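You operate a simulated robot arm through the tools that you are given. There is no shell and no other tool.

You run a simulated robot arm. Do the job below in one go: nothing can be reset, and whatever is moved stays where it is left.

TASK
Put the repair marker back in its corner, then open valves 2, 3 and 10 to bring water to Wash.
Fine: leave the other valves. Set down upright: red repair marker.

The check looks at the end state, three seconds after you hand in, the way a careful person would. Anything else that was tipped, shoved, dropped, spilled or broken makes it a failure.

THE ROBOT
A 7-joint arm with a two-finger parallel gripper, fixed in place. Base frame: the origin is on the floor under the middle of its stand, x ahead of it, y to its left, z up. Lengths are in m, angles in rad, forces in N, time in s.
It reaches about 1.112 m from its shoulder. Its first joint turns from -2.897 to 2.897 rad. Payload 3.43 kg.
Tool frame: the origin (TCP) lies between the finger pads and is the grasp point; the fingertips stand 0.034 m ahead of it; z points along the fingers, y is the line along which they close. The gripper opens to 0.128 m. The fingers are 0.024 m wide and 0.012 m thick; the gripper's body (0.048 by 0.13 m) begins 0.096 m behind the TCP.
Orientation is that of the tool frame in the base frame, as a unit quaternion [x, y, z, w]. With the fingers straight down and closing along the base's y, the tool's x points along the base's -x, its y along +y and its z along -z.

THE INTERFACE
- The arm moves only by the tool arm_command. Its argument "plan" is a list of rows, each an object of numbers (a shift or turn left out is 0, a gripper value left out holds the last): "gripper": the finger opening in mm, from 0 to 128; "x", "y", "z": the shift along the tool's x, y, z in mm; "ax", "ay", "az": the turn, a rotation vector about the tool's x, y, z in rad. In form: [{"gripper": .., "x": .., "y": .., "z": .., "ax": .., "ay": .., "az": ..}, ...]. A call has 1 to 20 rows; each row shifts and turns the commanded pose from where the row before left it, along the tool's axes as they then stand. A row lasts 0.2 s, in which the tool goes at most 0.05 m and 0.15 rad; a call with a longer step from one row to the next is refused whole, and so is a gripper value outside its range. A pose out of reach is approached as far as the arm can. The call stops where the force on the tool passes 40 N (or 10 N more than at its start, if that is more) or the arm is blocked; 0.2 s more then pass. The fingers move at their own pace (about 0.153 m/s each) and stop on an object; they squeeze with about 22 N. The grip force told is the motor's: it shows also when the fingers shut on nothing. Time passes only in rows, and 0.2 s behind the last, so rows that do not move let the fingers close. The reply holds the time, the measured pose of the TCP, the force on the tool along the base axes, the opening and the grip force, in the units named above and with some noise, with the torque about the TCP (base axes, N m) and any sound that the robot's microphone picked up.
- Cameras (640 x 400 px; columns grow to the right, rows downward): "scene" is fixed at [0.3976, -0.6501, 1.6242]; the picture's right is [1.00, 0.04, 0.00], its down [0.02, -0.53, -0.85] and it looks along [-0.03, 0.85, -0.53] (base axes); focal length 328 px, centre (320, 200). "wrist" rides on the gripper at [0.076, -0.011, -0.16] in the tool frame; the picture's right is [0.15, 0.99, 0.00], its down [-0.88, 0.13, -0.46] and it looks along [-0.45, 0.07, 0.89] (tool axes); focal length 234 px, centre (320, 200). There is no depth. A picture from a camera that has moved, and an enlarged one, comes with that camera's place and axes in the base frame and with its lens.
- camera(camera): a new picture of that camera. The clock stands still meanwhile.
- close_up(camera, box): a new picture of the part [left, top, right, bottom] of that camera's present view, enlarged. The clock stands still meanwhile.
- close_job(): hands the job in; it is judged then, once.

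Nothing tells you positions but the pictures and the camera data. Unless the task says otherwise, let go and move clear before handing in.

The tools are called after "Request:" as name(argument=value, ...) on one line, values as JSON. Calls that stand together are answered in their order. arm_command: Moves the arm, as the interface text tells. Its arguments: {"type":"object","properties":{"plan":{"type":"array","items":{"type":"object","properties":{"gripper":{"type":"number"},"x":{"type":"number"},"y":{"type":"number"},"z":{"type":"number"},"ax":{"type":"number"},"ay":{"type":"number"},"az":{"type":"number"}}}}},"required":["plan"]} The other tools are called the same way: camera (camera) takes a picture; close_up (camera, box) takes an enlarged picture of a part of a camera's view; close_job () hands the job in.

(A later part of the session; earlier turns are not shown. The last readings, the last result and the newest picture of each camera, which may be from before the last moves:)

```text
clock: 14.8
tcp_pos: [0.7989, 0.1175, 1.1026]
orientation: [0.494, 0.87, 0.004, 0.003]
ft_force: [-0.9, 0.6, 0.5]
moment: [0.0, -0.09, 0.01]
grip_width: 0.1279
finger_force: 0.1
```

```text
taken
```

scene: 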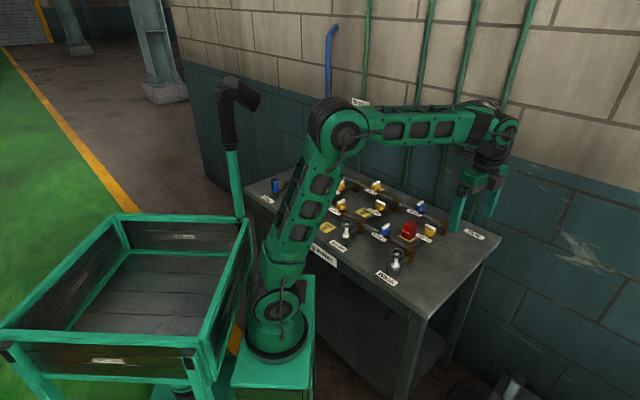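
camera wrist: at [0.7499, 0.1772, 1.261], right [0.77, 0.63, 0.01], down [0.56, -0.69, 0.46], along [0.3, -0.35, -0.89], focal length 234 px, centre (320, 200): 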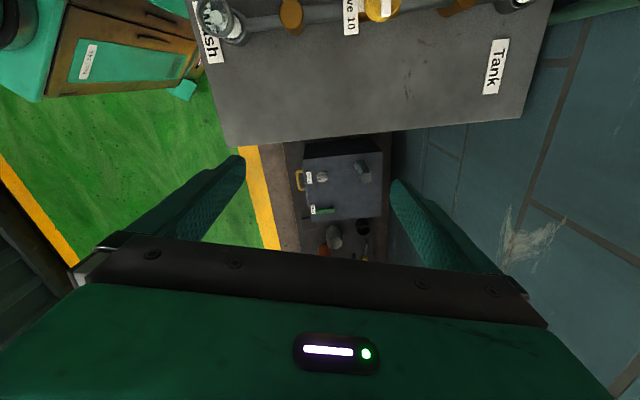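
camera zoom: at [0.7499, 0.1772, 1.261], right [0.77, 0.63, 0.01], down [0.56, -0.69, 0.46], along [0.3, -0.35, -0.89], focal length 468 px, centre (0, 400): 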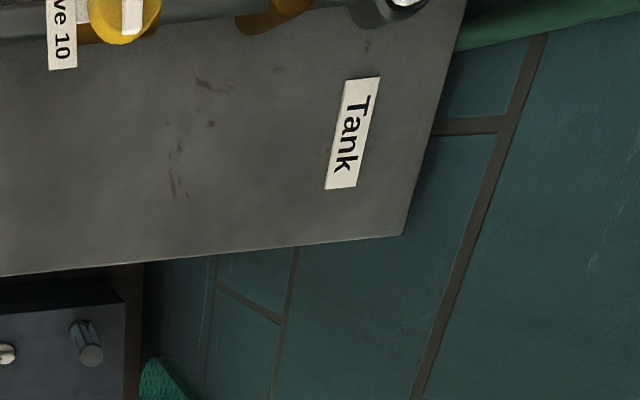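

The right-end corners are clean, and only the Tank and Wash labels are there. With the arm out of the way, I'll zoom in on the Drum end from the scene camera.

Request:
close_up(camera="scene", box=[235, 160, 315, 210])

Request:
close_up(camera="scene", box=[280, 145, 344, 185])

Request:
close_up(camera="scene", box=[360, 260, 456, 320])

Request:
close_up(camera="scene", box=[430, 215, 510, 265])

Request:
close_up(camera="scene", box=[310, 165, 400, 221])

```text
8.00 times, centred on (275, 185) of scene
camera zoom: at [0.3976, -0.6501, 1.6242], right [1.0, 0.04, 0.0], down [0.02, -0.53, -0.85], along [-0.03, 0.85, -0.53], focal length 2623 px, centre (680, 320)
```

zoom: 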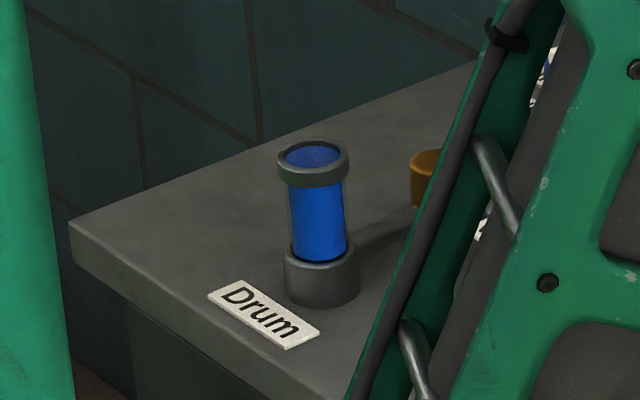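

```text
10.00 times, centred on (312, 165) of scene
camera zoom: at [0.3976, -0.6501, 1.6242], right [1.0, 0.04, 0.0], down [0.02, -0.53, -0.85], along [-0.03, 0.85, -0.53], focal length 3279 px, centre (400, 550)
```

zoom: 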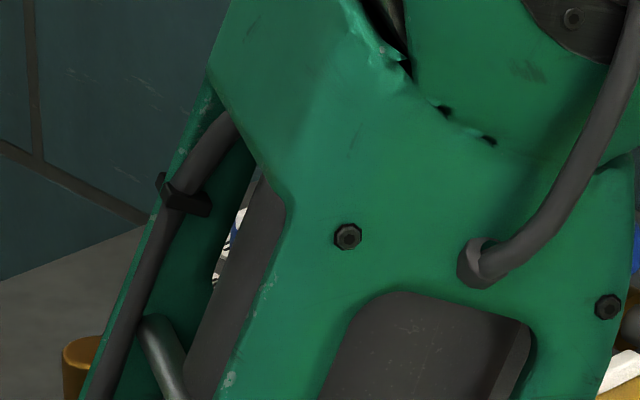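

```text
6.67 times, centred on (408, 290) of scene
camera zoom: at [0.3976, -0.6501, 1.6242], right [1.0, 0.04, 0.0], down [0.02, -0.53, -0.85], along [-0.03, 0.85, -0.53], focal length 2186 px, centre (-267, -400)
```

zoom: 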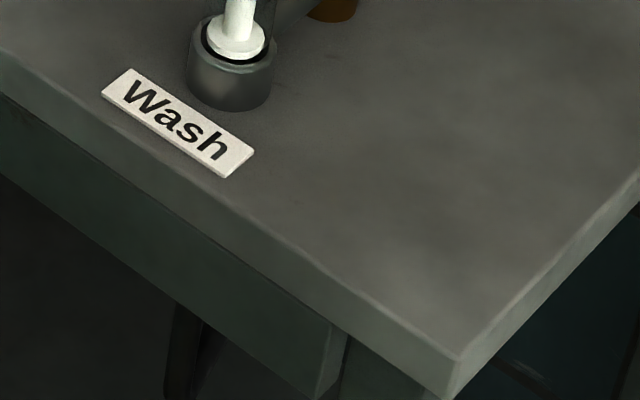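

```text
8.00 times, centred on (470, 240) of scene
camera zoom: at [0.3976, -0.6501, 1.6242], right [1.0, 0.04, 0.0], down [0.02, -0.53, -0.85], along [-0.03, 0.85, -0.53], focal length 2623 px, centre (-880, -120)
```

zoom: 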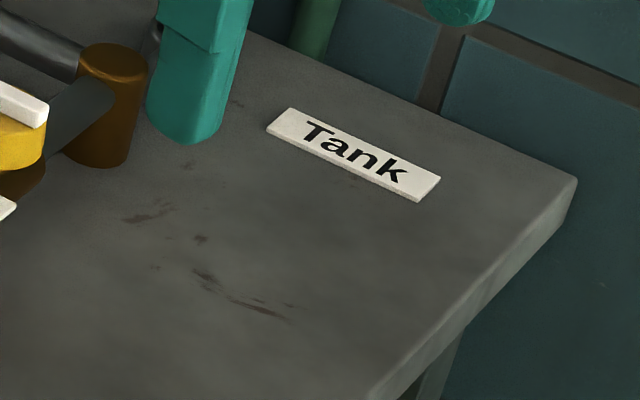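

```text
7.11 times, centred on (355, 193) of scene
camera zoom: at [0.3976, -0.6501, 1.6242], right [1.0, 0.04, 0.0], down [0.02, -0.53, -0.85], along [-0.03, 0.85, -0.53], focal length 2332 px, centre (71, 250)
```

zoom: 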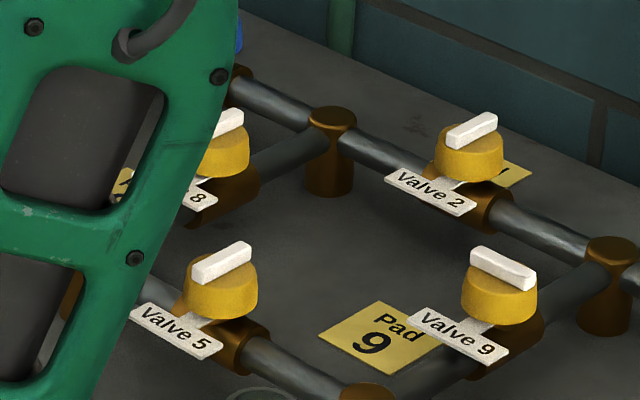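

No outline is visible on any of the four table corners. Next I'll look into the robot's own tray, since one of its corners could be the marker's place.

Request:
arm_command(plan=[{"x": 32, "y": -24, "z": -9}, {"x": 32, "y": -24, "z": -9}, {"x": 32, "y": -24, "z": -9}, {"x": 32, "y": -24, "z": -9}, {"x": 32, "y": -24, "z": -9}, {"x": 32, "y": -24, "z": -9}, {"x": 32, "y": -24, "z": -9}, {"x": 32, "y": -24, "z": -9}, {"x": 32, "y": -24, "z": -9}, {"x": 32, "y": -24, "z": -9}, {"x": 32, "y": -24, "z": -9}, {"x": 32, "y": -24, "z": -9}, {"az": -0.147}, {"az": -0.147}, {"az": -0.147}, {"az": -0.147}, {"az": -0.147}, {"az": -0.147}, {"az": -0.147}])

Request:
arm_command(plan=[{"ay": 0.14}, {"ay": 0.14}, {"ay": 0.14}, {"ay": 0.14}, {"ay": 0.14}])

Request:
camera(camera="wrist")

Request:
camera(camera="scene")

```text
clock: 18.8
tcp_pos: [0.3548, 0.3015, 1.2035]
orientation: [0.002, 1.0, 0.001, 0.004]
ft_force: [0.2, -0.5, 0.8]
moment: [0.05, 0.01, 0.02]
grip_width: 0.128
finger_force: 0.0
```

```text
clock: 20.2
tcp_pos: [0.3998, 0.2736, 1.2158]
orientation: [0.085, 0.949, 0.033, -0.303]
ft_force: [2.7, 1.1, -0.9]
moment: [-0.06, 0.29, 0.1]
grip_width: 0.1282
finger_force: 0.1
out of reach, approached as far as the arm can: row 1, 2
stopped in row 5: the arm was blocked; the commanded pose is now the measured one
```

```text
taken
camera wrist: at [0.4276, 0.255, 1.3895], right [0.06, 0.99, 0.1], down [0.99, -0.05, -0.14], along [-0.13, 0.1, -0.99], focal length 234 px, centre (320, 200)
```

wrist: 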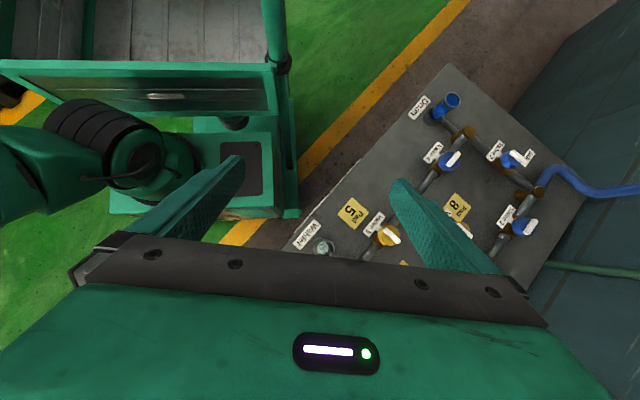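

```text
taken
```

scene: 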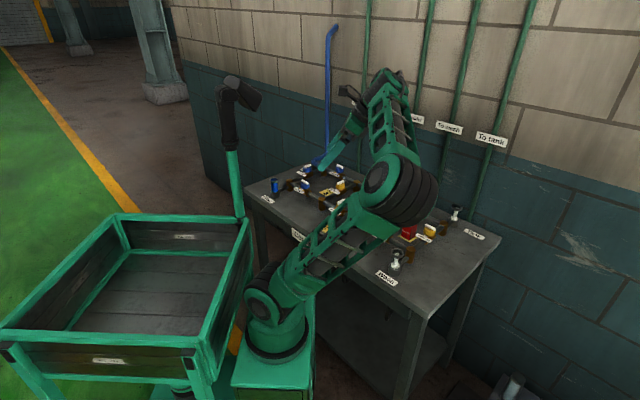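

The arm changed its elbow posture and was blocked, with the elbow now out over the table. Before moving again I'll check that nothing was touched.

Request:
close_up(camera="scene", box=[320, 130, 480, 290])

Request:
close_up(camera="wrist", box=[0, 0, 320, 200])

Request:
close_up(camera="wrist", box=[320, 60, 640, 260])

```text
2.50 times, centred on (400, 210) of scene
camera zoom: at [0.3976, -0.6501, 1.6242], right [1.0, 0.04, 0.0], down [0.02, -0.53, -0.85], along [-0.03, 0.85, -0.53], focal length 820 px, centre (120, 175)
```

zoom: 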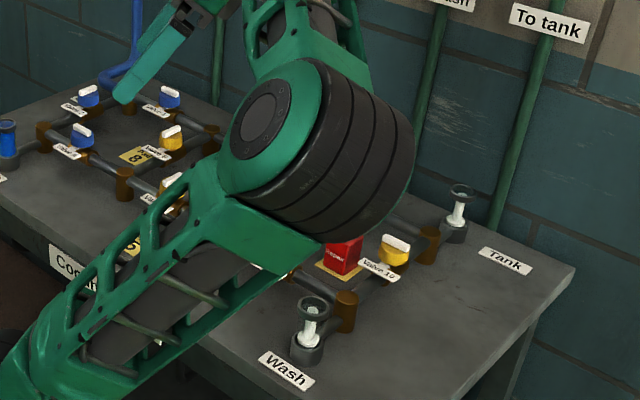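

```text
2.00 times, centred on (160, 100) of wrist
camera zoom: at [0.4276, 0.255, 1.3895], right [0.06, 0.99, 0.1], down [0.99, -0.05, -0.14], along [-0.13, 0.1, -0.99], focal length 468 px, centre (640, 400)
```

zoom: 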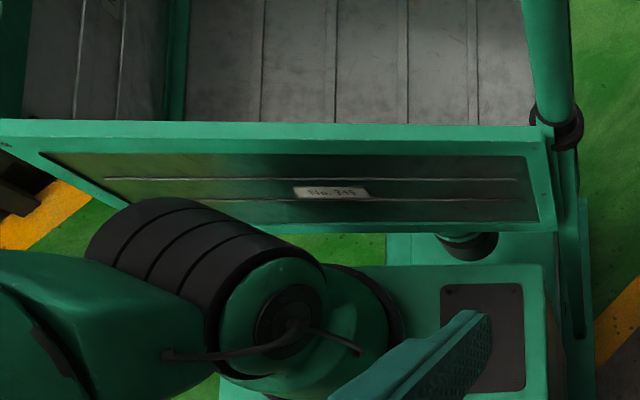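

```text
2.00 times, centred on (480, 160) of wrist
camera zoom: at [0.4276, 0.255, 1.3895], right [0.06, 0.99, 0.1], down [0.99, -0.05, -0.14], along [-0.13, 0.1, -0.99], focal length 468 px, centre (0, 280)
```

zoom: 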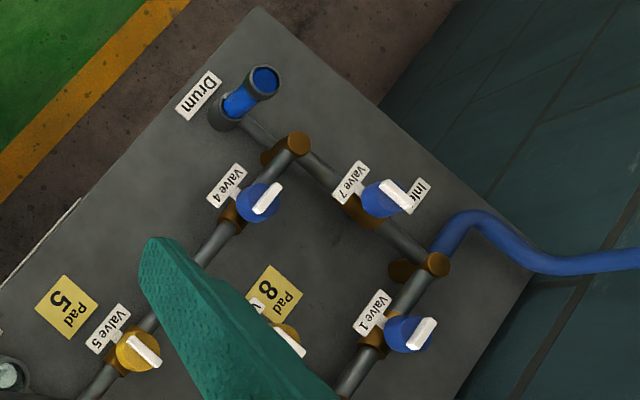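

The elbow seems to hang above the table with clearance, since the marker, the Wash glass and valve 10 look undisturbed. I'll reverse the tilt in small steps and check.

Request:
arm_command(plan=[{"ay": -0.1}, {"ay": -0.1}])

Request:
camera(camera="scene")

```text
clock: 20.8
tcp_pos: [0.3988, 0.2738, 1.2158]
orientation: [0.087, 0.975, 0.025, -0.205]
ft_force: [1.0, -0.3, -0.9]
moment: [0.0, 0.07, 0.01]
grip_width: 0.128
finger_force: 0.1
```

```text
taken
```

scene: 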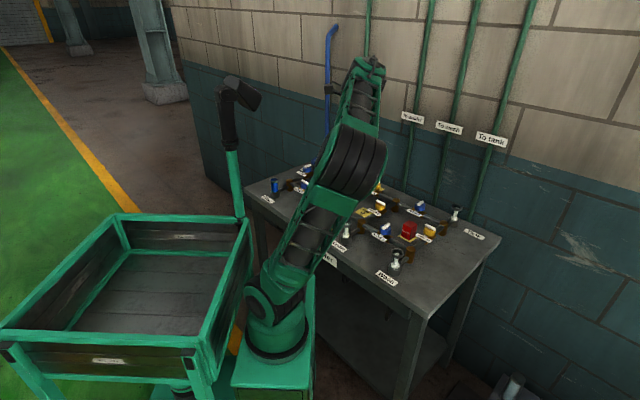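

The elbow is coming back up. I'll continue leveling the tool.

Request:
arm_command(plan=[{"ay": -0.1}, {"ay": -0.1}, {"ay": -0.1}, {"ay": -0.1}])

Request:
camera(camera="scene")

Request:
camera(camera="wrist")

```text
clock: 22.0
tcp_pos: [0.3307, 0.2928, 1.2186]
orientation: [0.018, 1.0, 0.007, -0.002]
ft_force: [-0.8, 0.1, 1.0]
moment: [-0.01, -0.08, 0.01]
grip_width: 0.1279
finger_force: 0.1
stopped in row 4: the arm was blocked; the commanded pose is now the measured one
```

```text
taken
```

scene: 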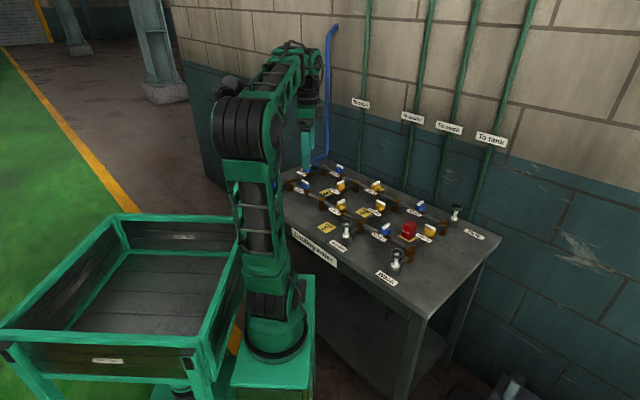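

```text
taken
camera wrist: at [0.2551, 0.2821, 1.3781], right [-0.11, 0.99, 0.01], down [0.89, 0.09, 0.46], along [0.45, 0.06, -0.89], focal length 234 px, centre (320, 200)
```

wrist: 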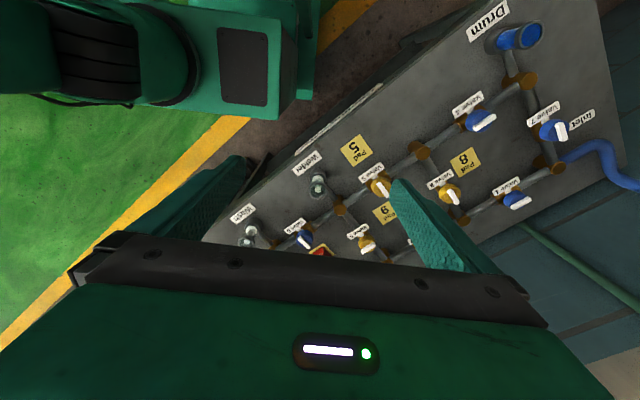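

I'm back in a safe posture and nothing on the table has changed. I'll move a little over the robot's own tray to see the part of its floor that has been hidden so far.

Request:
arm_command(plan=[{"x": 30, "y": -17}, {"x": 30, "y": -17}, {"x": 30, "y": -17}])

Request:
camera(camera="wrist")

Request:
camera(camera="scene")

```text
clock: 22.4
tcp_pos: [0.3101, 0.2782, 1.2175]
orientation: [0.054, 0.998, 0.01, 0.003]
ft_force: [185.3, 34.5, -9.7]
moment: [-5.63, 30.17, -0.64]
grip_width: 0.1282
finger_force: 0.0
stopped in row 2: the force on the tool passed its limit at 94 N (the readings are from after the stop); the commanded pose is now the measured one
```

```text
taken
camera wrist: at [0.233, 0.2725, 1.3778], right [-0.04, 1.0, 0.02], down [0.89, 0.03, 0.46], along [0.46, 0.03, -0.89], focal length 234 px, centre (320, 200)
```

wrist: 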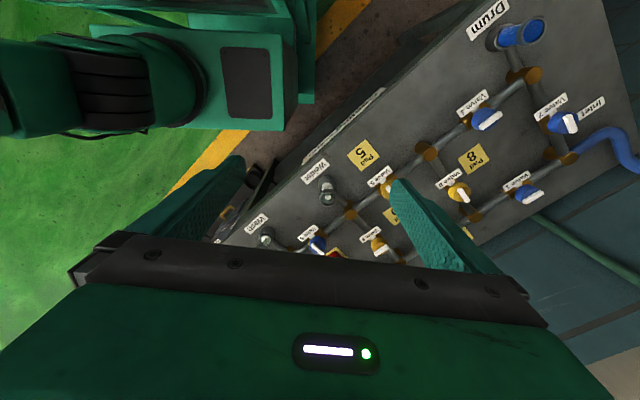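

```text
taken
```

scene: 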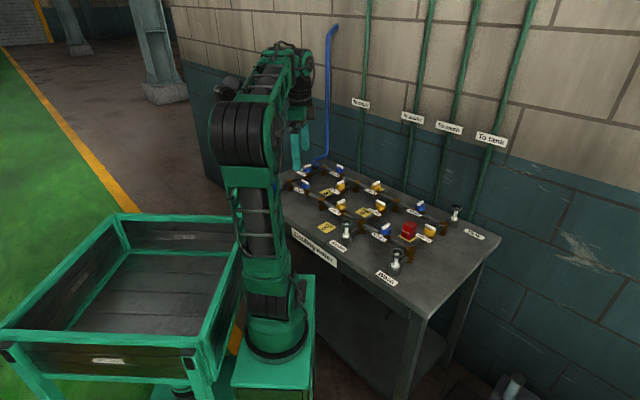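

The wrist camera touched the arm's own folded forearm, so that pose is too close in and the tray is not a sensible target. I'll back out immediately toward the table.

Request:
arm_command(plan=[{"x": -20, "y": 8}, {"x": -30, "y": 15}, {"x": -30, "y": 15}])

Request:
camera(camera="scene")

```text
clock: 23.2
tcp_pos: [0.3749, 0.3105, 1.2215]
orientation: [0.029, 1.0, 0.01, 0.004]
ft_force: [0.1, -0.2, -0.3]
moment: [0.02, -0.08, 0.03]
grip_width: 0.1281
finger_force: 0.0
```

```text
taken
```

scene: 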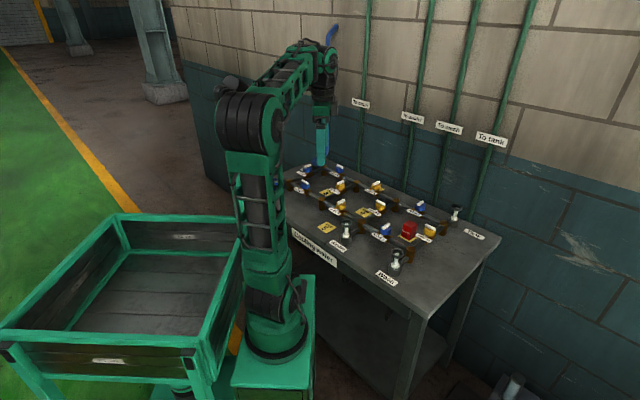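

I'm clear now with no force, and all table items look unchanged. I'll make a last high-magnification check of the table corners and edges for any home mark.

Request:
close_up(camera="scene", box=[400, 270, 448, 300])

Request:
close_up(camera="scene", box=[412, 285, 460, 315])

Request:
close_up(camera="scene", box=[460, 225, 508, 255])

Request:
close_up(camera="wrist", box=[380, 0, 640, 162])

Request:
camera(camera="wrist")

```text
13.33 times, centred on (424, 285) of scene
camera zoom: at [0.3976, -0.6501, 1.6242], right [1.0, 0.04, 0.0], down [0.02, -0.53, -0.85], along [-0.03, 0.85, -0.53], focal length 4372 px, centre (-1067, -933)
```

zoom: 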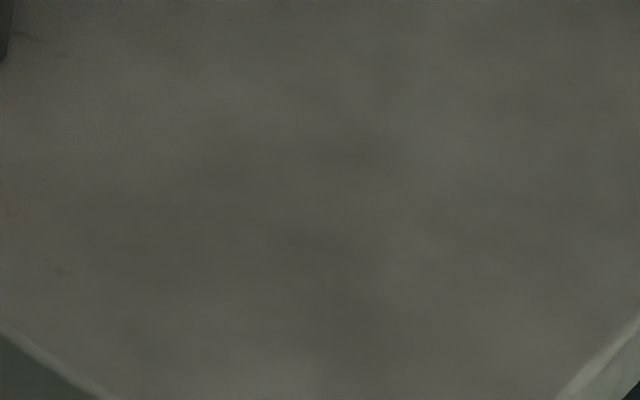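

```text
13.33 times, centred on (436, 300) of scene
camera zoom: at [0.3976, -0.6501, 1.6242], right [1.0, 0.04, 0.0], down [0.02, -0.53, -0.85], along [-0.03, 0.85, -0.53], focal length 4372 px, centre (-1227, -1133)
```

zoom: 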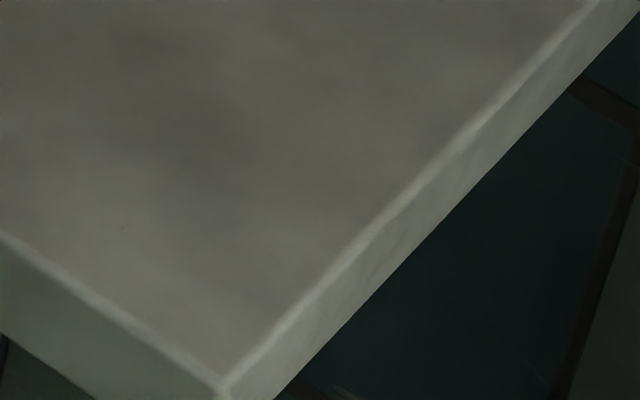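

```text
13.33 times, centred on (484, 240) of scene
camera zoom: at [0.3976, -0.6501, 1.6242], right [1.0, 0.04, 0.0], down [0.02, -0.53, -0.85], along [-0.03, 0.85, -0.53], focal length 4372 px, centre (-1867, -333)
```

zoom: 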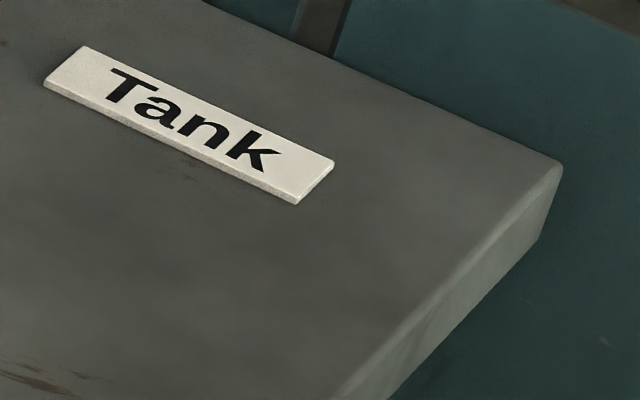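

```text
2.46 times, centred on (510, 81) of wrist
camera zoom: at [0.2976, 0.3002, 1.38], right [-0.09, 1.0, 0.02], down [0.88, 0.07, 0.46], along [0.46, 0.06, -0.89], focal length 576 px, centre (-148, 493)
```

zoom: 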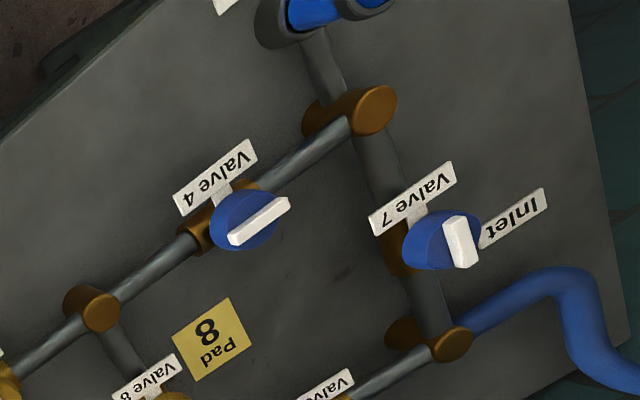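

```text
taken
camera wrist: at [0.2976, 0.3002, 1.38], right [-0.09, 1.0, 0.02], down [0.88, 0.07, 0.46], along [0.46, 0.06, -0.89], focal length 234 px, centre (320, 200)
```

wrist: 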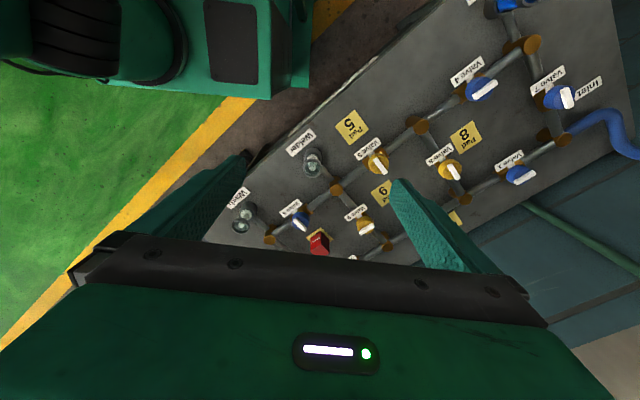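

No home mark is drawn on any corner, so I'll go on to the marker; once it is lifted I can also read what its pad says. First I'll move above it and align with the rows.

Request:
arm_command(plan=[{"x": -44, "y": 7.5}, {"x": -44, "y": 7.5}, {"x": -44, "y": 7.5}, {"x": -44, "y": 7.5}, {"x": -44, "y": 7.5}, {"x": -44, "y": 7.5}, {"x": -44, "y": 7.5}, {"az": -0.14}, {"az": -0.14}, {"az": -0.14}, {"az": -0.14}, {"az": -0.14}, {"az": -0.14}])

Request:
camera(camera="wrist")

Request:
camera(camera="scene")

```text
clock: 26.0
tcp_pos: [0.6884, 0.3447, 1.2261]
orientation: [-0.381, 0.925, 0.006, 0.007]
ft_force: [0.4, 0.0, 0.3]
moment: [0.0, 0.0, -0.01]
grip_width: 0.1278
finger_force: 0.0
```

```text
taken
camera wrist: at [0.641, 0.2802, 1.3846], right [-0.8, 0.6, 0.0], down [0.53, 0.7, 0.47], along [0.28, 0.38, -0.88], focal length 234 px, centre (320, 200)
```

wrist: 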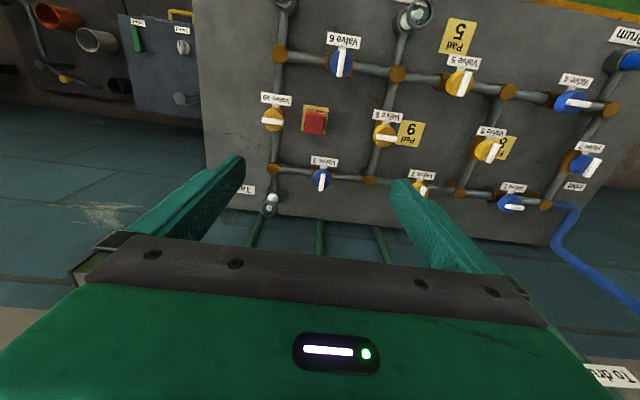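

```text
taken
```

scene: 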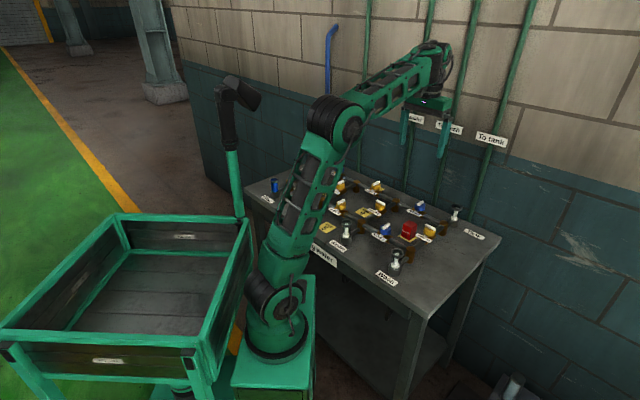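

I'm above the marker area. A zoom on the marker cell should pin down the marker, the pad and valve 10.

Request:
close_up(camera="wrist", box=[240, 80, 400, 180])

Request:
close_up(camera="wrist", box=[280, 90, 344, 130])

```text
4.00 times, centred on (320, 130) of wrist
camera zoom: at [0.641, 0.2802, 1.3846], right [-0.8, 0.6, 0.0], down [0.53, 0.7, 0.47], along [0.28, 0.38, -0.88], focal length 937 px, centre (320, 480)
```

zoom: 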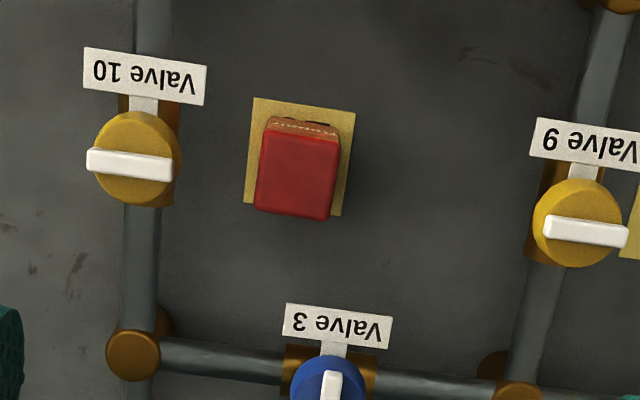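

```text
10.00 times, centred on (312, 110) of wrist
camera zoom: at [0.641, 0.2802, 1.3846], right [-0.8, 0.6, 0.0], down [0.53, 0.7, 0.47], along [0.28, 0.38, -0.88], focal length 2342 px, centre (400, 1100)
```

zoom: 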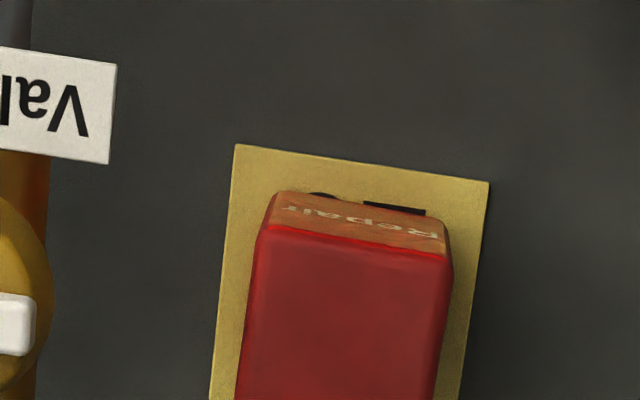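

The marker stands on Pad 10 (I can make out the foot of "10"), centred near (0.698, 0.343), about 36 mm wide with its top near z 0.91. I'll narrow the gripper to 60 mm and descend partway to verify alignment.

Request:
arm_command(plan=[{"gripper": 60, "x": -3, "y": -4, "z": 20}, {"x": -2.6, "y": -4, "z": 40}, {"z": 40}, {"z": 40}, {"z": 40}, {"z": 20}])

Request:
camera(camera="wrist")

Request:
close_up(camera="scene", box=[360, 170, 488, 250])

```text
clock: 27.4
tcp_pos: [0.701, 0.3462, 1.0255]
orientation: [-0.379, 0.925, 0.006, 0.007]
ft_force: [-0.3, 0.7, 0.4]
moment: [0.02, -0.01, -0.01]
grip_width: 0.0595
finger_force: 0.0
```

```text
taken
camera wrist: at [0.6523, 0.2822, 1.1846], right [-0.8, 0.6, 0.0], down [0.53, 0.7, 0.47], along [0.28, 0.38, -0.88], focal length 234 px, centre (320, 200)
```

wrist: 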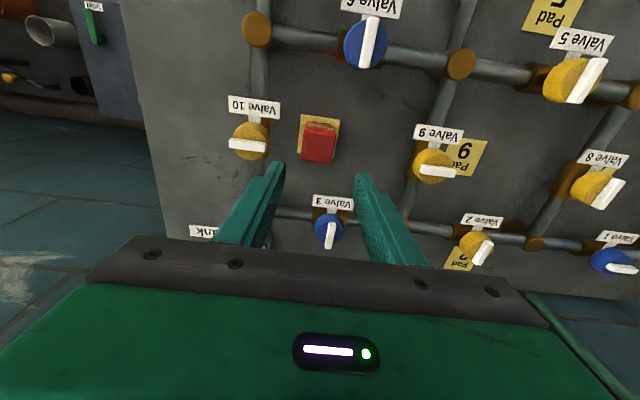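

```text
5.00 times, centred on (424, 210) of scene
camera zoom: at [0.3976, -0.6501, 1.6242], right [1.0, 0.04, 0.0], down [0.02, -0.53, -0.85], along [-0.03, 0.85, -0.53], focal length 1639 px, centre (-200, 150)
```

zoom: 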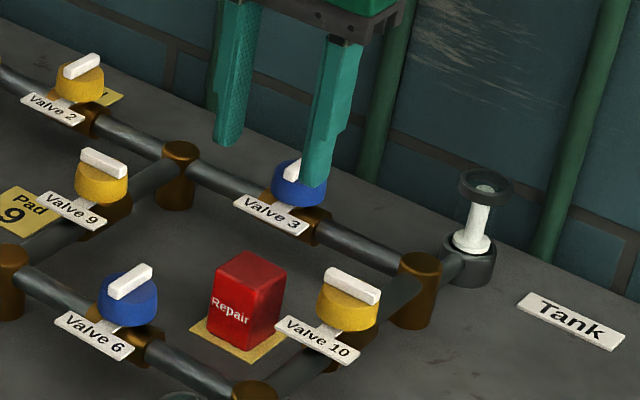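

The gripper is nearly aligned. I'll zoom in to measure the remaining offset to the marker.

Request:
close_up(camera="wrist", box=[240, 90, 400, 190])

```text
4.00 times, centred on (320, 140) of wrist
camera zoom: at [0.6523, 0.2822, 1.1846], right [-0.8, 0.6, 0.0], down [0.53, 0.7, 0.47], along [0.28, 0.38, -0.88], focal length 937 px, centre (320, 440)
```

zoom: 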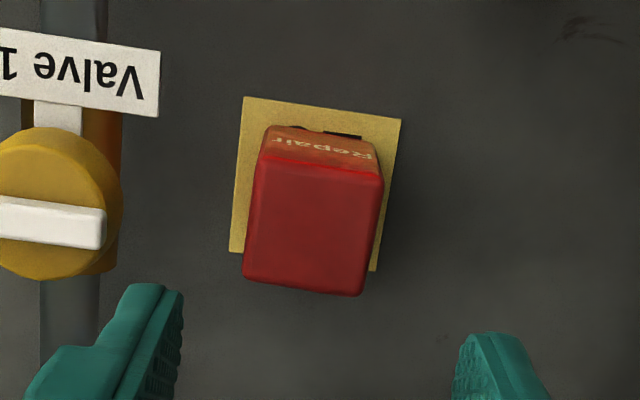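

The marker's centre is about (0.699, 0.342), with its top at z 0.907. I'll descend around it and close.

Request:
arm_command(plan=[{"x": 1.7, "y": -0.5, "z": 33}, {"x": 1.7, "y": -0.5, "z": 33}, {"x": 1.7, "y": -0.5, "z": 33}, {"x": 1.7, "y": -0.5, "z": 34}])

Request:
close_up(camera="scene", box=[360, 190, 472, 260])

Request:
camera(camera="wrist")

```text
clock: 28.4
tcp_pos: [0.6984, 0.3398, 0.8931]
orientation: [-0.38, 0.925, 0.007, 0.008]
ft_force: [-0.4, -0.8, -0.7]
moment: [0.02, -0.03, 0.01]
grip_width: 0.0598
finger_force: 0.2
```

```text
5.71 times, centred on (416, 225) of scene
camera zoom: at [0.3976, -0.6501, 1.6242], right [1.0, 0.04, 0.0], down [0.02, -0.53, -0.85], along [-0.03, 0.85, -0.53], focal length 1874 px, centre (-229, 57)
```

zoom: 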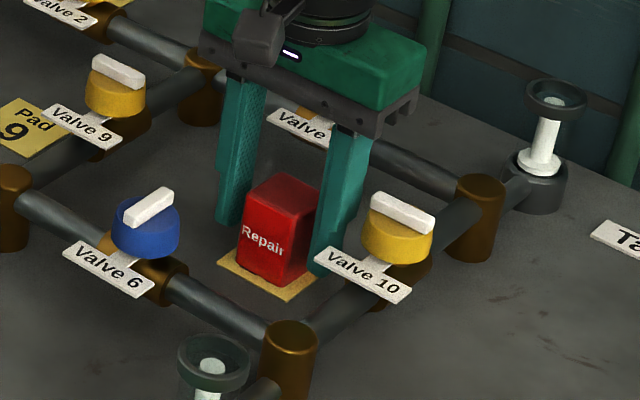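

```text
taken
camera wrist: at [0.6503, 0.2764, 1.0512], right [-0.8, 0.6, 0.0], down [0.53, 0.7, 0.47], along [0.28, 0.38, -0.88], focal length 234 px, centre (320, 200)
```

wrist: 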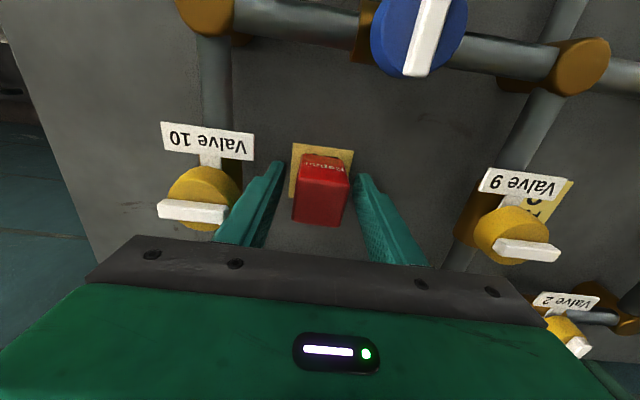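

The fingers straddle the marker cleanly. Closing on it now.

Request:
arm_command(plan=[{"gripper": 20}, {}, {}, {}])

Request:
close_up(camera="scene", box=[360, 190, 472, 260])

```text
clock: 29.4
tcp_pos: [0.6968, 0.3404, 0.8918]
orientation: [-0.38, 0.925, 0.005, 0.007]
ft_force: [-0.1, 0.1, -0.2]
moment: [-0.01, 0.0, 0.02]
grip_width: 0.0394
finger_force: 21.6
```

```text
5.71 times, centred on (416, 225) of scene
camera zoom: at [0.3976, -0.6501, 1.6242], right [1.0, 0.04, 0.0], down [0.02, -0.53, -0.85], along [-0.03, 0.85, -0.53], focal length 1874 px, centre (-229, 57)
```

zoom: 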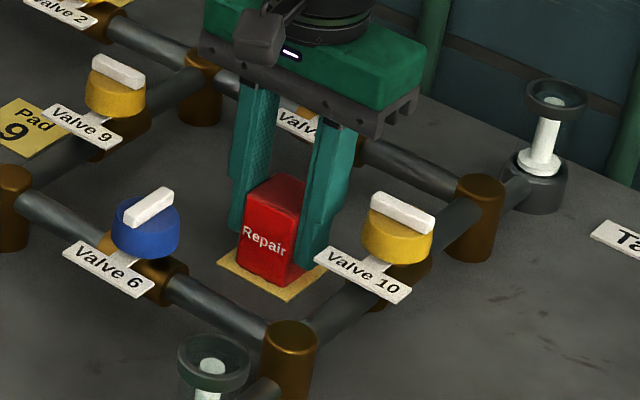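

It's gripped at 39 mm. Lifting straight up to clear the valves, then I'll read the pad.

Request:
arm_command(plan=[{"z": -15}, {"z": -35}, {"z": -40}, {"z": -40}, {"z": -40}])

Request:
close_up(camera="scene", box=[370, 150, 498, 250])

Request:
camera(camera="wrist")

Request:
camera(camera="scene")

```text
clock: 30.6
tcp_pos: [0.6958, 0.3387, 1.0654]
orientation: [-0.38, 0.925, 0.006, 0.007]
ft_force: [0.7, 0.2, -0.6]
moment: [-0.02, 0.05, 0.02]
grip_width: 0.0399
finger_force: 22.1
```

```text
4.00 times, centred on (434, 200) of scene
camera zoom: at [0.3976, -0.6501, 1.6242], right [1.0, 0.04, 0.0], down [0.02, -0.53, -0.85], along [-0.03, 0.85, -0.53], focal length 1312 px, centre (-136, 200)
```

zoom: 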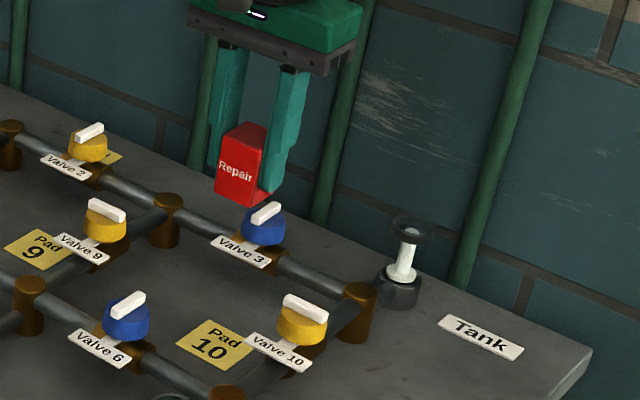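

```text
taken
camera wrist: at [0.6493, 0.2752, 1.2231], right [-0.8, 0.6, 0.0], down [0.53, 0.7, 0.47], along [0.28, 0.38, -0.88], focal length 234 px, centre (320, 200)
```

wrist: 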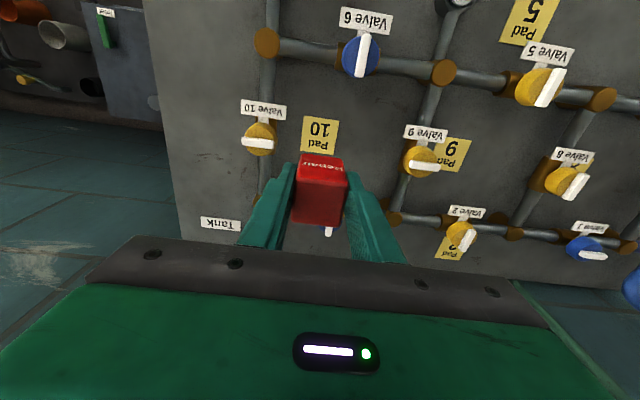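

```text
taken
```

scene: 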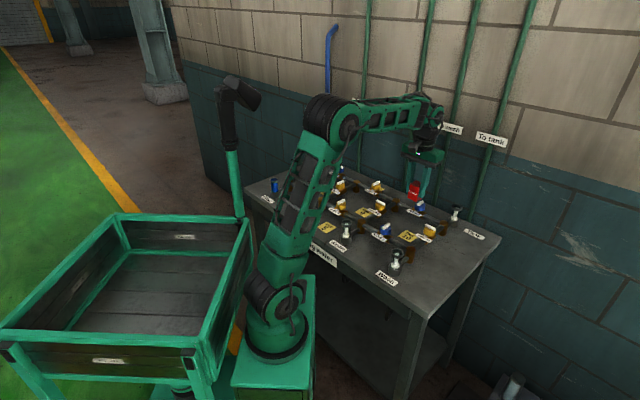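

The pad under it reads "Pad 10", so the marker was flagging valve 10. The back-left and back-right corners are taken by the hose and the Tank label. The front-right corner beside Wash is free, nearest and easy to reach, so I take that as the marker's corner and will carry it there.

Request:
arm_command(plan=[{"x": 32, "y": -30.5}, {"x": 32, "y": -30.5}, {"x": 32, "y": -30.5}, {"x": 32, "y": -30.5}, {"x": 32, "y": -30.5}, {"x": 32, "y": -30.5}, {}])

Request:
camera(camera="wrist")

Request:
camera(camera="scene")

```text
clock: 32.2
tcp_pos: [0.688, 0.0765, 1.0586]
orientation: [-0.381, 0.925, 0.006, 0.007]
ft_force: [0.6, -0.5, -0.8]
moment: [-0.01, -0.01, 0.02]
grip_width: 0.0398
finger_force: 21.3
```

```text
taken
camera wrist: at [0.6411, 0.0122, 1.2182], right [-0.8, 0.6, 0.0], down [0.53, 0.7, 0.47], along [0.28, 0.38, -0.88], focal length 234 px, centre (320, 200)
```

wrist: 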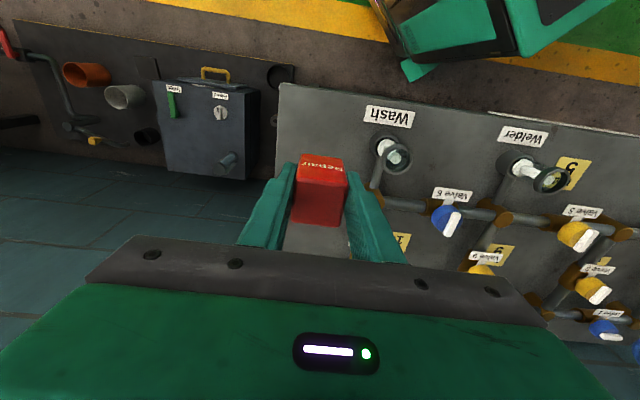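

```text
taken
```

scene: 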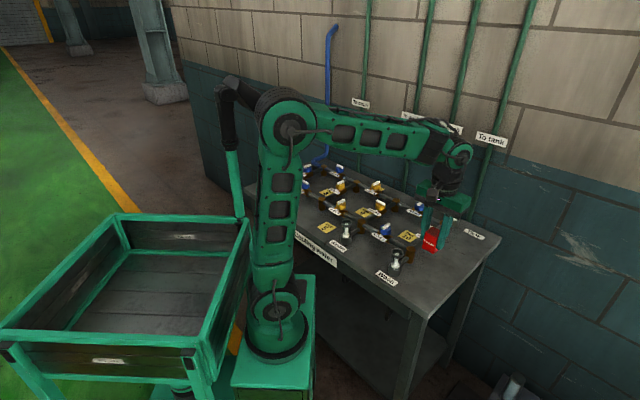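

I'm over the front-right corner, well clear of the Wash glass. Lowering the marker slowly until it touches.

Request:
arm_command(plan=[{"z": 40}, {"z": 40}, {"z": 40}, {"z": 30}, {"z": 8}])

Request:
close_up(camera="scene", box=[370, 220, 498, 320])

```text
clock: 33.4
tcp_pos: [0.6885, 0.0771, 0.8983]
orientation: [-0.38, 0.925, 0.006, 0.007]
ft_force: [-0.7, -0.7, -0.9]
moment: [-0.02, 0.01, -0.02]
grip_width: 0.0395
finger_force: 22.1
```

```text
4.00 times, centred on (434, 270) of scene
camera zoom: at [0.3976, -0.6501, 1.6242], right [1.0, 0.04, 0.0], down [0.02, -0.53, -0.85], along [-0.03, 0.85, -0.53], focal length 1312 px, centre (-136, -80)
```

zoom: 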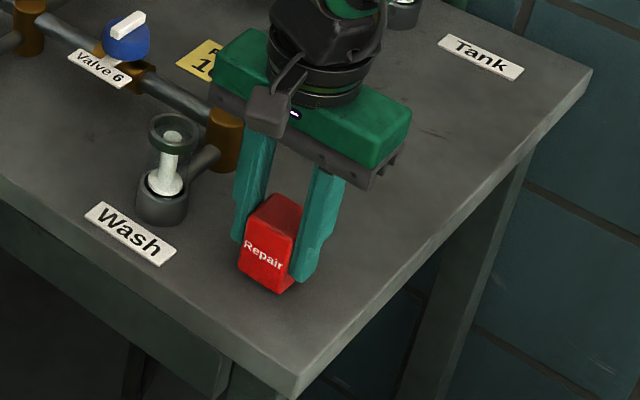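

The marker is just above the table near the corner. I'll lower it in 2 mm steps until the force shows contact.

Request:
arm_command(plan=[{"z": 2}, {"z": 2}, {"z": 2}])

```text
clock: 34.2
tcp_pos: [0.6888, 0.0762, 0.8951]
orientation: [-0.38, 0.925, 0.005, 0.007]
ft_force: [0.1, 0.1, -1.2]
moment: [0.0, 0.02, 0.03]
grip_width: 0.0397
finger_force: 21.7
```

Request:
arm_command(plan=[{"z": 1}, {"z": 1}, {}])

```text
clock: 35.0
tcp_pos: [0.6897, 0.0767, 0.894]
orientation: [-0.38, 0.925, 0.006, 0.008]
ft_force: [0.0, 0.4, 7.4]
moment: [0.01, -0.27, 0.04]
grip_width: 0.0397
finger_force: 21.8
```

Contact is felt (7 N), so the marker is standing on the table. Releasing to 60 mm and checking before I lift away.

Request:
arm_command(plan=[{"gripper": 60}, {}, {}])

Request:
close_up(camera="scene", box=[390, 220, 480, 320])

```text
clock: 35.8
tcp_pos: [0.6887, 0.0755, 0.8924]
orientation: [-0.38, 0.925, 0.006, 0.007]
ft_force: [0.3, -0.5, -0.1]
moment: [0.0, 0.01, 0.03]
grip_width: 0.0598
finger_force: 0.1
```

```text
4.00 times, centred on (435, 270) of scene
camera zoom: at [0.3976, -0.6501, 1.6242], right [1.0, 0.04, 0.0], down [0.02, -0.53, -0.85], along [-0.03, 0.85, -0.53], focal length 1312 px, centre (-140, -80)
```

zoom: 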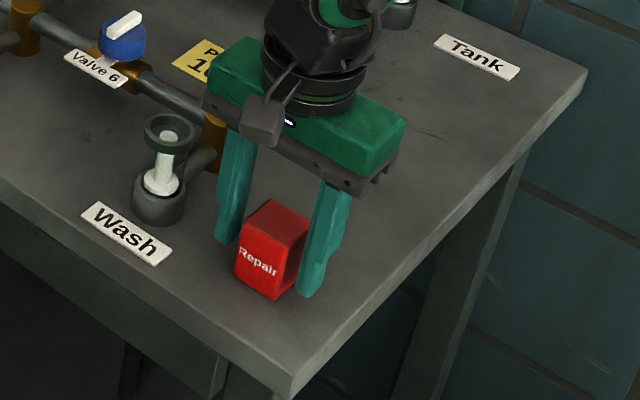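

The marker is standing upright in the corner. I'll lift straight up, travel above valve 2 and measure its handle.

Request:
arm_command(plan=[{"z": -30}, {"z": -40}, {"z": -40}, {"z": -40}, {"z": -40}, {"x": -24.1, "y": 35.7}, {"x": -24.1, "y": 35.7}, {"x": -24.1, "y": 35.7}, {"x": -24.1, "y": 35.7}, {"x": -24.1, "y": 35.7}, {"x": -24.1, "y": 35.7}, {"x": -24.1, "y": 35.7}, {"x": -24.1, "y": 35.7}, {"x": -24.1, "y": 35.7}, {"x": -24.1, "y": 35.7}, {"x": -24.1, "y": 35.7}, {"x": -24.1, "y": 35.7}])

Request:
camera(camera="wrist")

Request:
camera(camera="scene")

Request:
close_up(camera="wrist", box=[240, 90, 400, 190])

Request:
close_up(camera="scene", box=[390, 220, 480, 320])

```text
clock: 39.4
tcp_pos: [0.5948, 0.582, 1.0896]
orientation: [-0.379, 0.925, 0.007, 0.008]
ft_force: [-1.1, 0.4, 0.7]
moment: [0.1, 0.01, -0.02]
grip_width: 0.0602
finger_force: 0.0
```

```text
taken
camera wrist: at [0.547, 0.5176, 1.2484], right [-0.8, 0.6, 0.0], down [0.53, 0.7, 0.47], along [0.28, 0.38, -0.88], focal length 234 px, centre (320, 200)
```

wrist: 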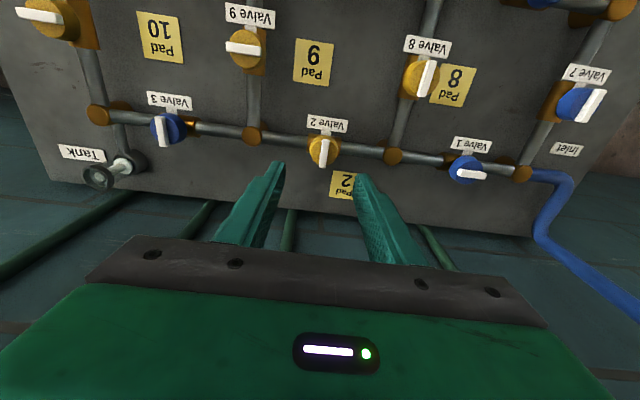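

```text
taken
```

scene: 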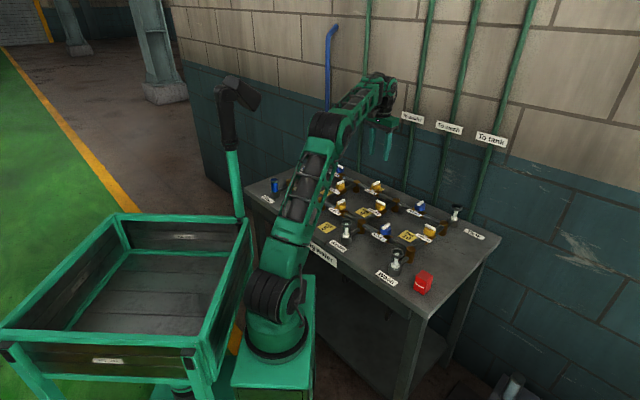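

```text
4.00 times, centred on (320, 140) of wrist
camera zoom: at [0.547, 0.5176, 1.2484], right [-0.8, 0.6, 0.0], down [0.53, 0.7, 0.47], along [0.28, 0.38, -0.88], focal length 937 px, centre (320, 440)
```

zoom: 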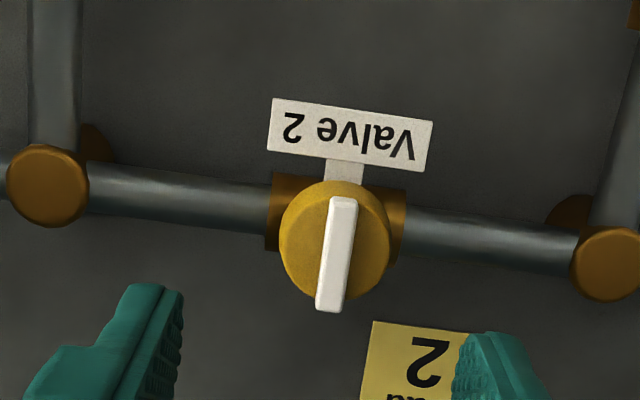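

```text
4.00 times, centred on (435, 270) of scene
camera zoom: at [0.3976, -0.6501, 1.6242], right [1.0, 0.04, 0.0], down [0.02, -0.53, -0.85], along [-0.03, 0.85, -0.53], focal length 1312 px, centre (-140, -80)
```

zoom: 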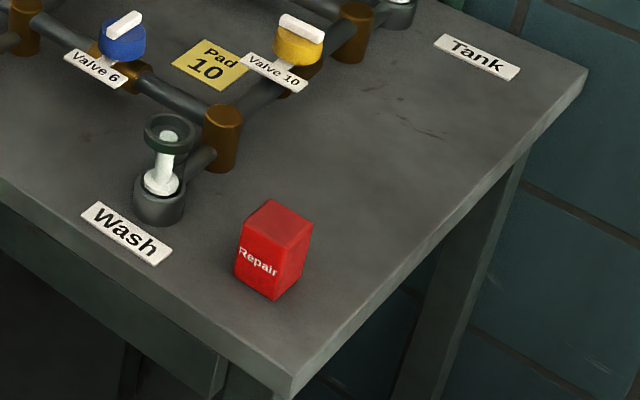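

The marker stands upright and alone in its corner. Valve 2's handle is near (0.597, 0.596) with its top at about z 0.94, lying across the pipe. I'll center over it and go down to just above it.

Request:
arm_command(plan=[{"gripper": 36, "x": -5, "y": 4, "z": 20}, {"x": -4.2, "y": 3.6, "z": 30}, {"z": 30}, {"z": 22}, {}])

Request:
camera(camera="wrist")

Request:
close_up(camera="wrist", box=[256, 130, 384, 210])

Request:
close_up(camera="scene", box=[340, 150, 420, 200])

```text
clock: 40.6
tcp_pos: [0.5925, 0.5958, 0.9882]
orientation: [-0.38, 0.925, 0.006, 0.007]
ft_force: [-1.3, 0.3, 0.4]
moment: [0.01, 0.03, 0.05]
grip_width: 0.0359
finger_force: 0.1
```

```text
taken
camera wrist: at [0.5468, 0.5312, 1.1471], right [-0.8, 0.6, 0.0], down [0.53, 0.7, 0.47], along [0.28, 0.38, -0.88], focal length 234 px, centre (320, 200)
```

wrist: 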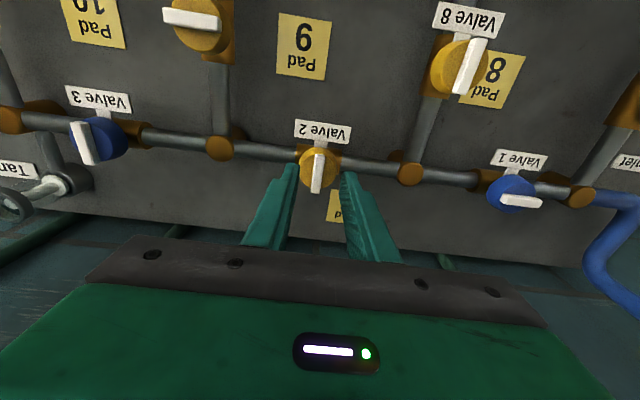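

```text
5.00 times, centred on (320, 170) of wrist
camera zoom: at [0.5468, 0.5312, 1.1471], right [-0.8, 0.6, 0.0], down [0.53, 0.7, 0.47], along [0.28, 0.38, -0.88], focal length 1171 px, centre (320, 350)
```

zoom: 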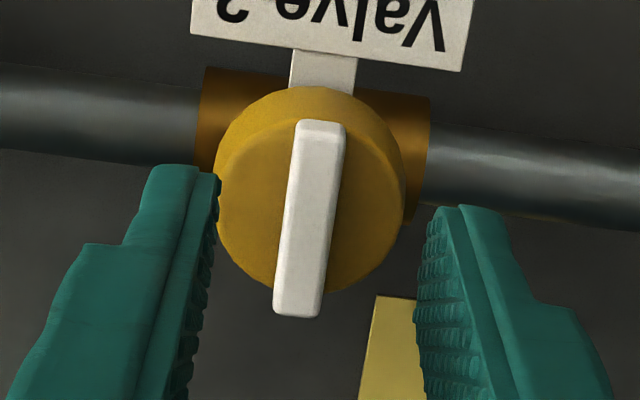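

```text
8.00 times, centred on (380, 175) of scene
camera zoom: at [0.3976, -0.6501, 1.6242], right [1.0, 0.04, 0.0], down [0.02, -0.53, -0.85], along [-0.03, 0.85, -0.53], focal length 2623 px, centre (-160, 400)
```

zoom: 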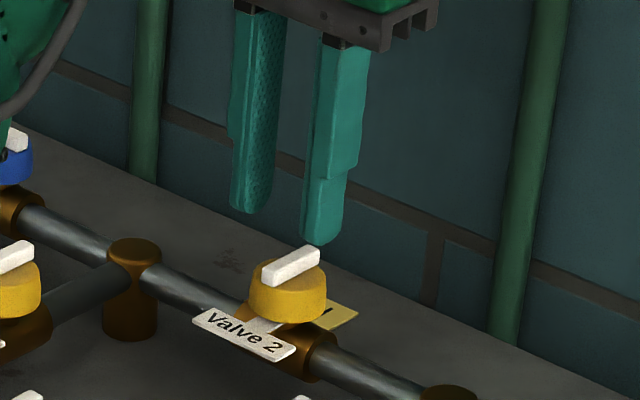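

I'm centered over the handle to within a millimetre. I'll narrow to 24 mm and descend in small steps, watching the force.

Request:
arm_command(plan=[{"gripper": 24, "y": -0.8}, {}, {"z": 8}, {"z": 8}, {}])

Request:
close_up(camera="wrist", box=[256, 130, 384, 210])

Request:
close_up(camera="scene", box=[350, 160, 414, 200])

```text
clock: 41.8
tcp_pos: [0.5949, 0.5961, 0.9726]
orientation: [-0.38, 0.925, 0.006, 0.007]
ft_force: [-0.4, -0.4, -0.1]
moment: [-0.02, -0.01, 0.02]
grip_width: 0.0239
finger_force: 0.0
```

```text
5.00 times, centred on (320, 170) of wrist
camera zoom: at [0.5478, 0.5314, 1.1306], right [-0.8, 0.6, 0.0], down [0.53, 0.7, 0.47], along [0.28, 0.38, -0.88], focal length 1171 px, centre (320, 350)
```

zoom: 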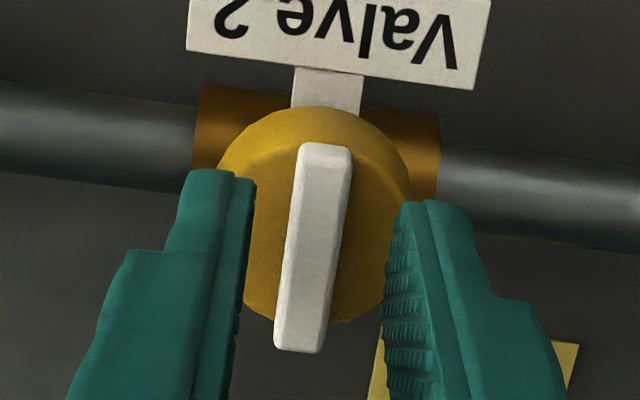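

```text
10.00 times, centred on (382, 180) of scene
camera zoom: at [0.3976, -0.6501, 1.6242], right [1.0, 0.04, 0.0], down [0.02, -0.53, -0.85], along [-0.03, 0.85, -0.53], focal length 3279 px, centre (-300, 400)
```

zoom: 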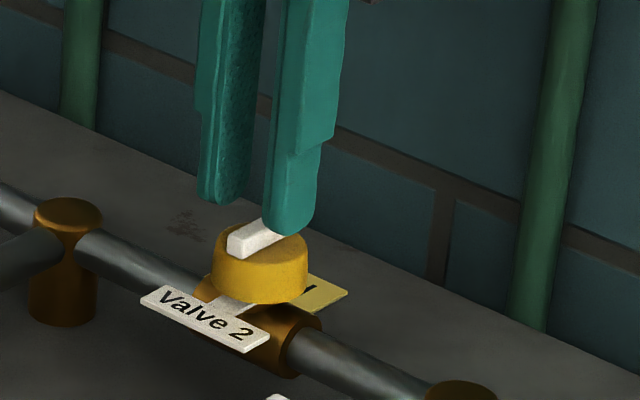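

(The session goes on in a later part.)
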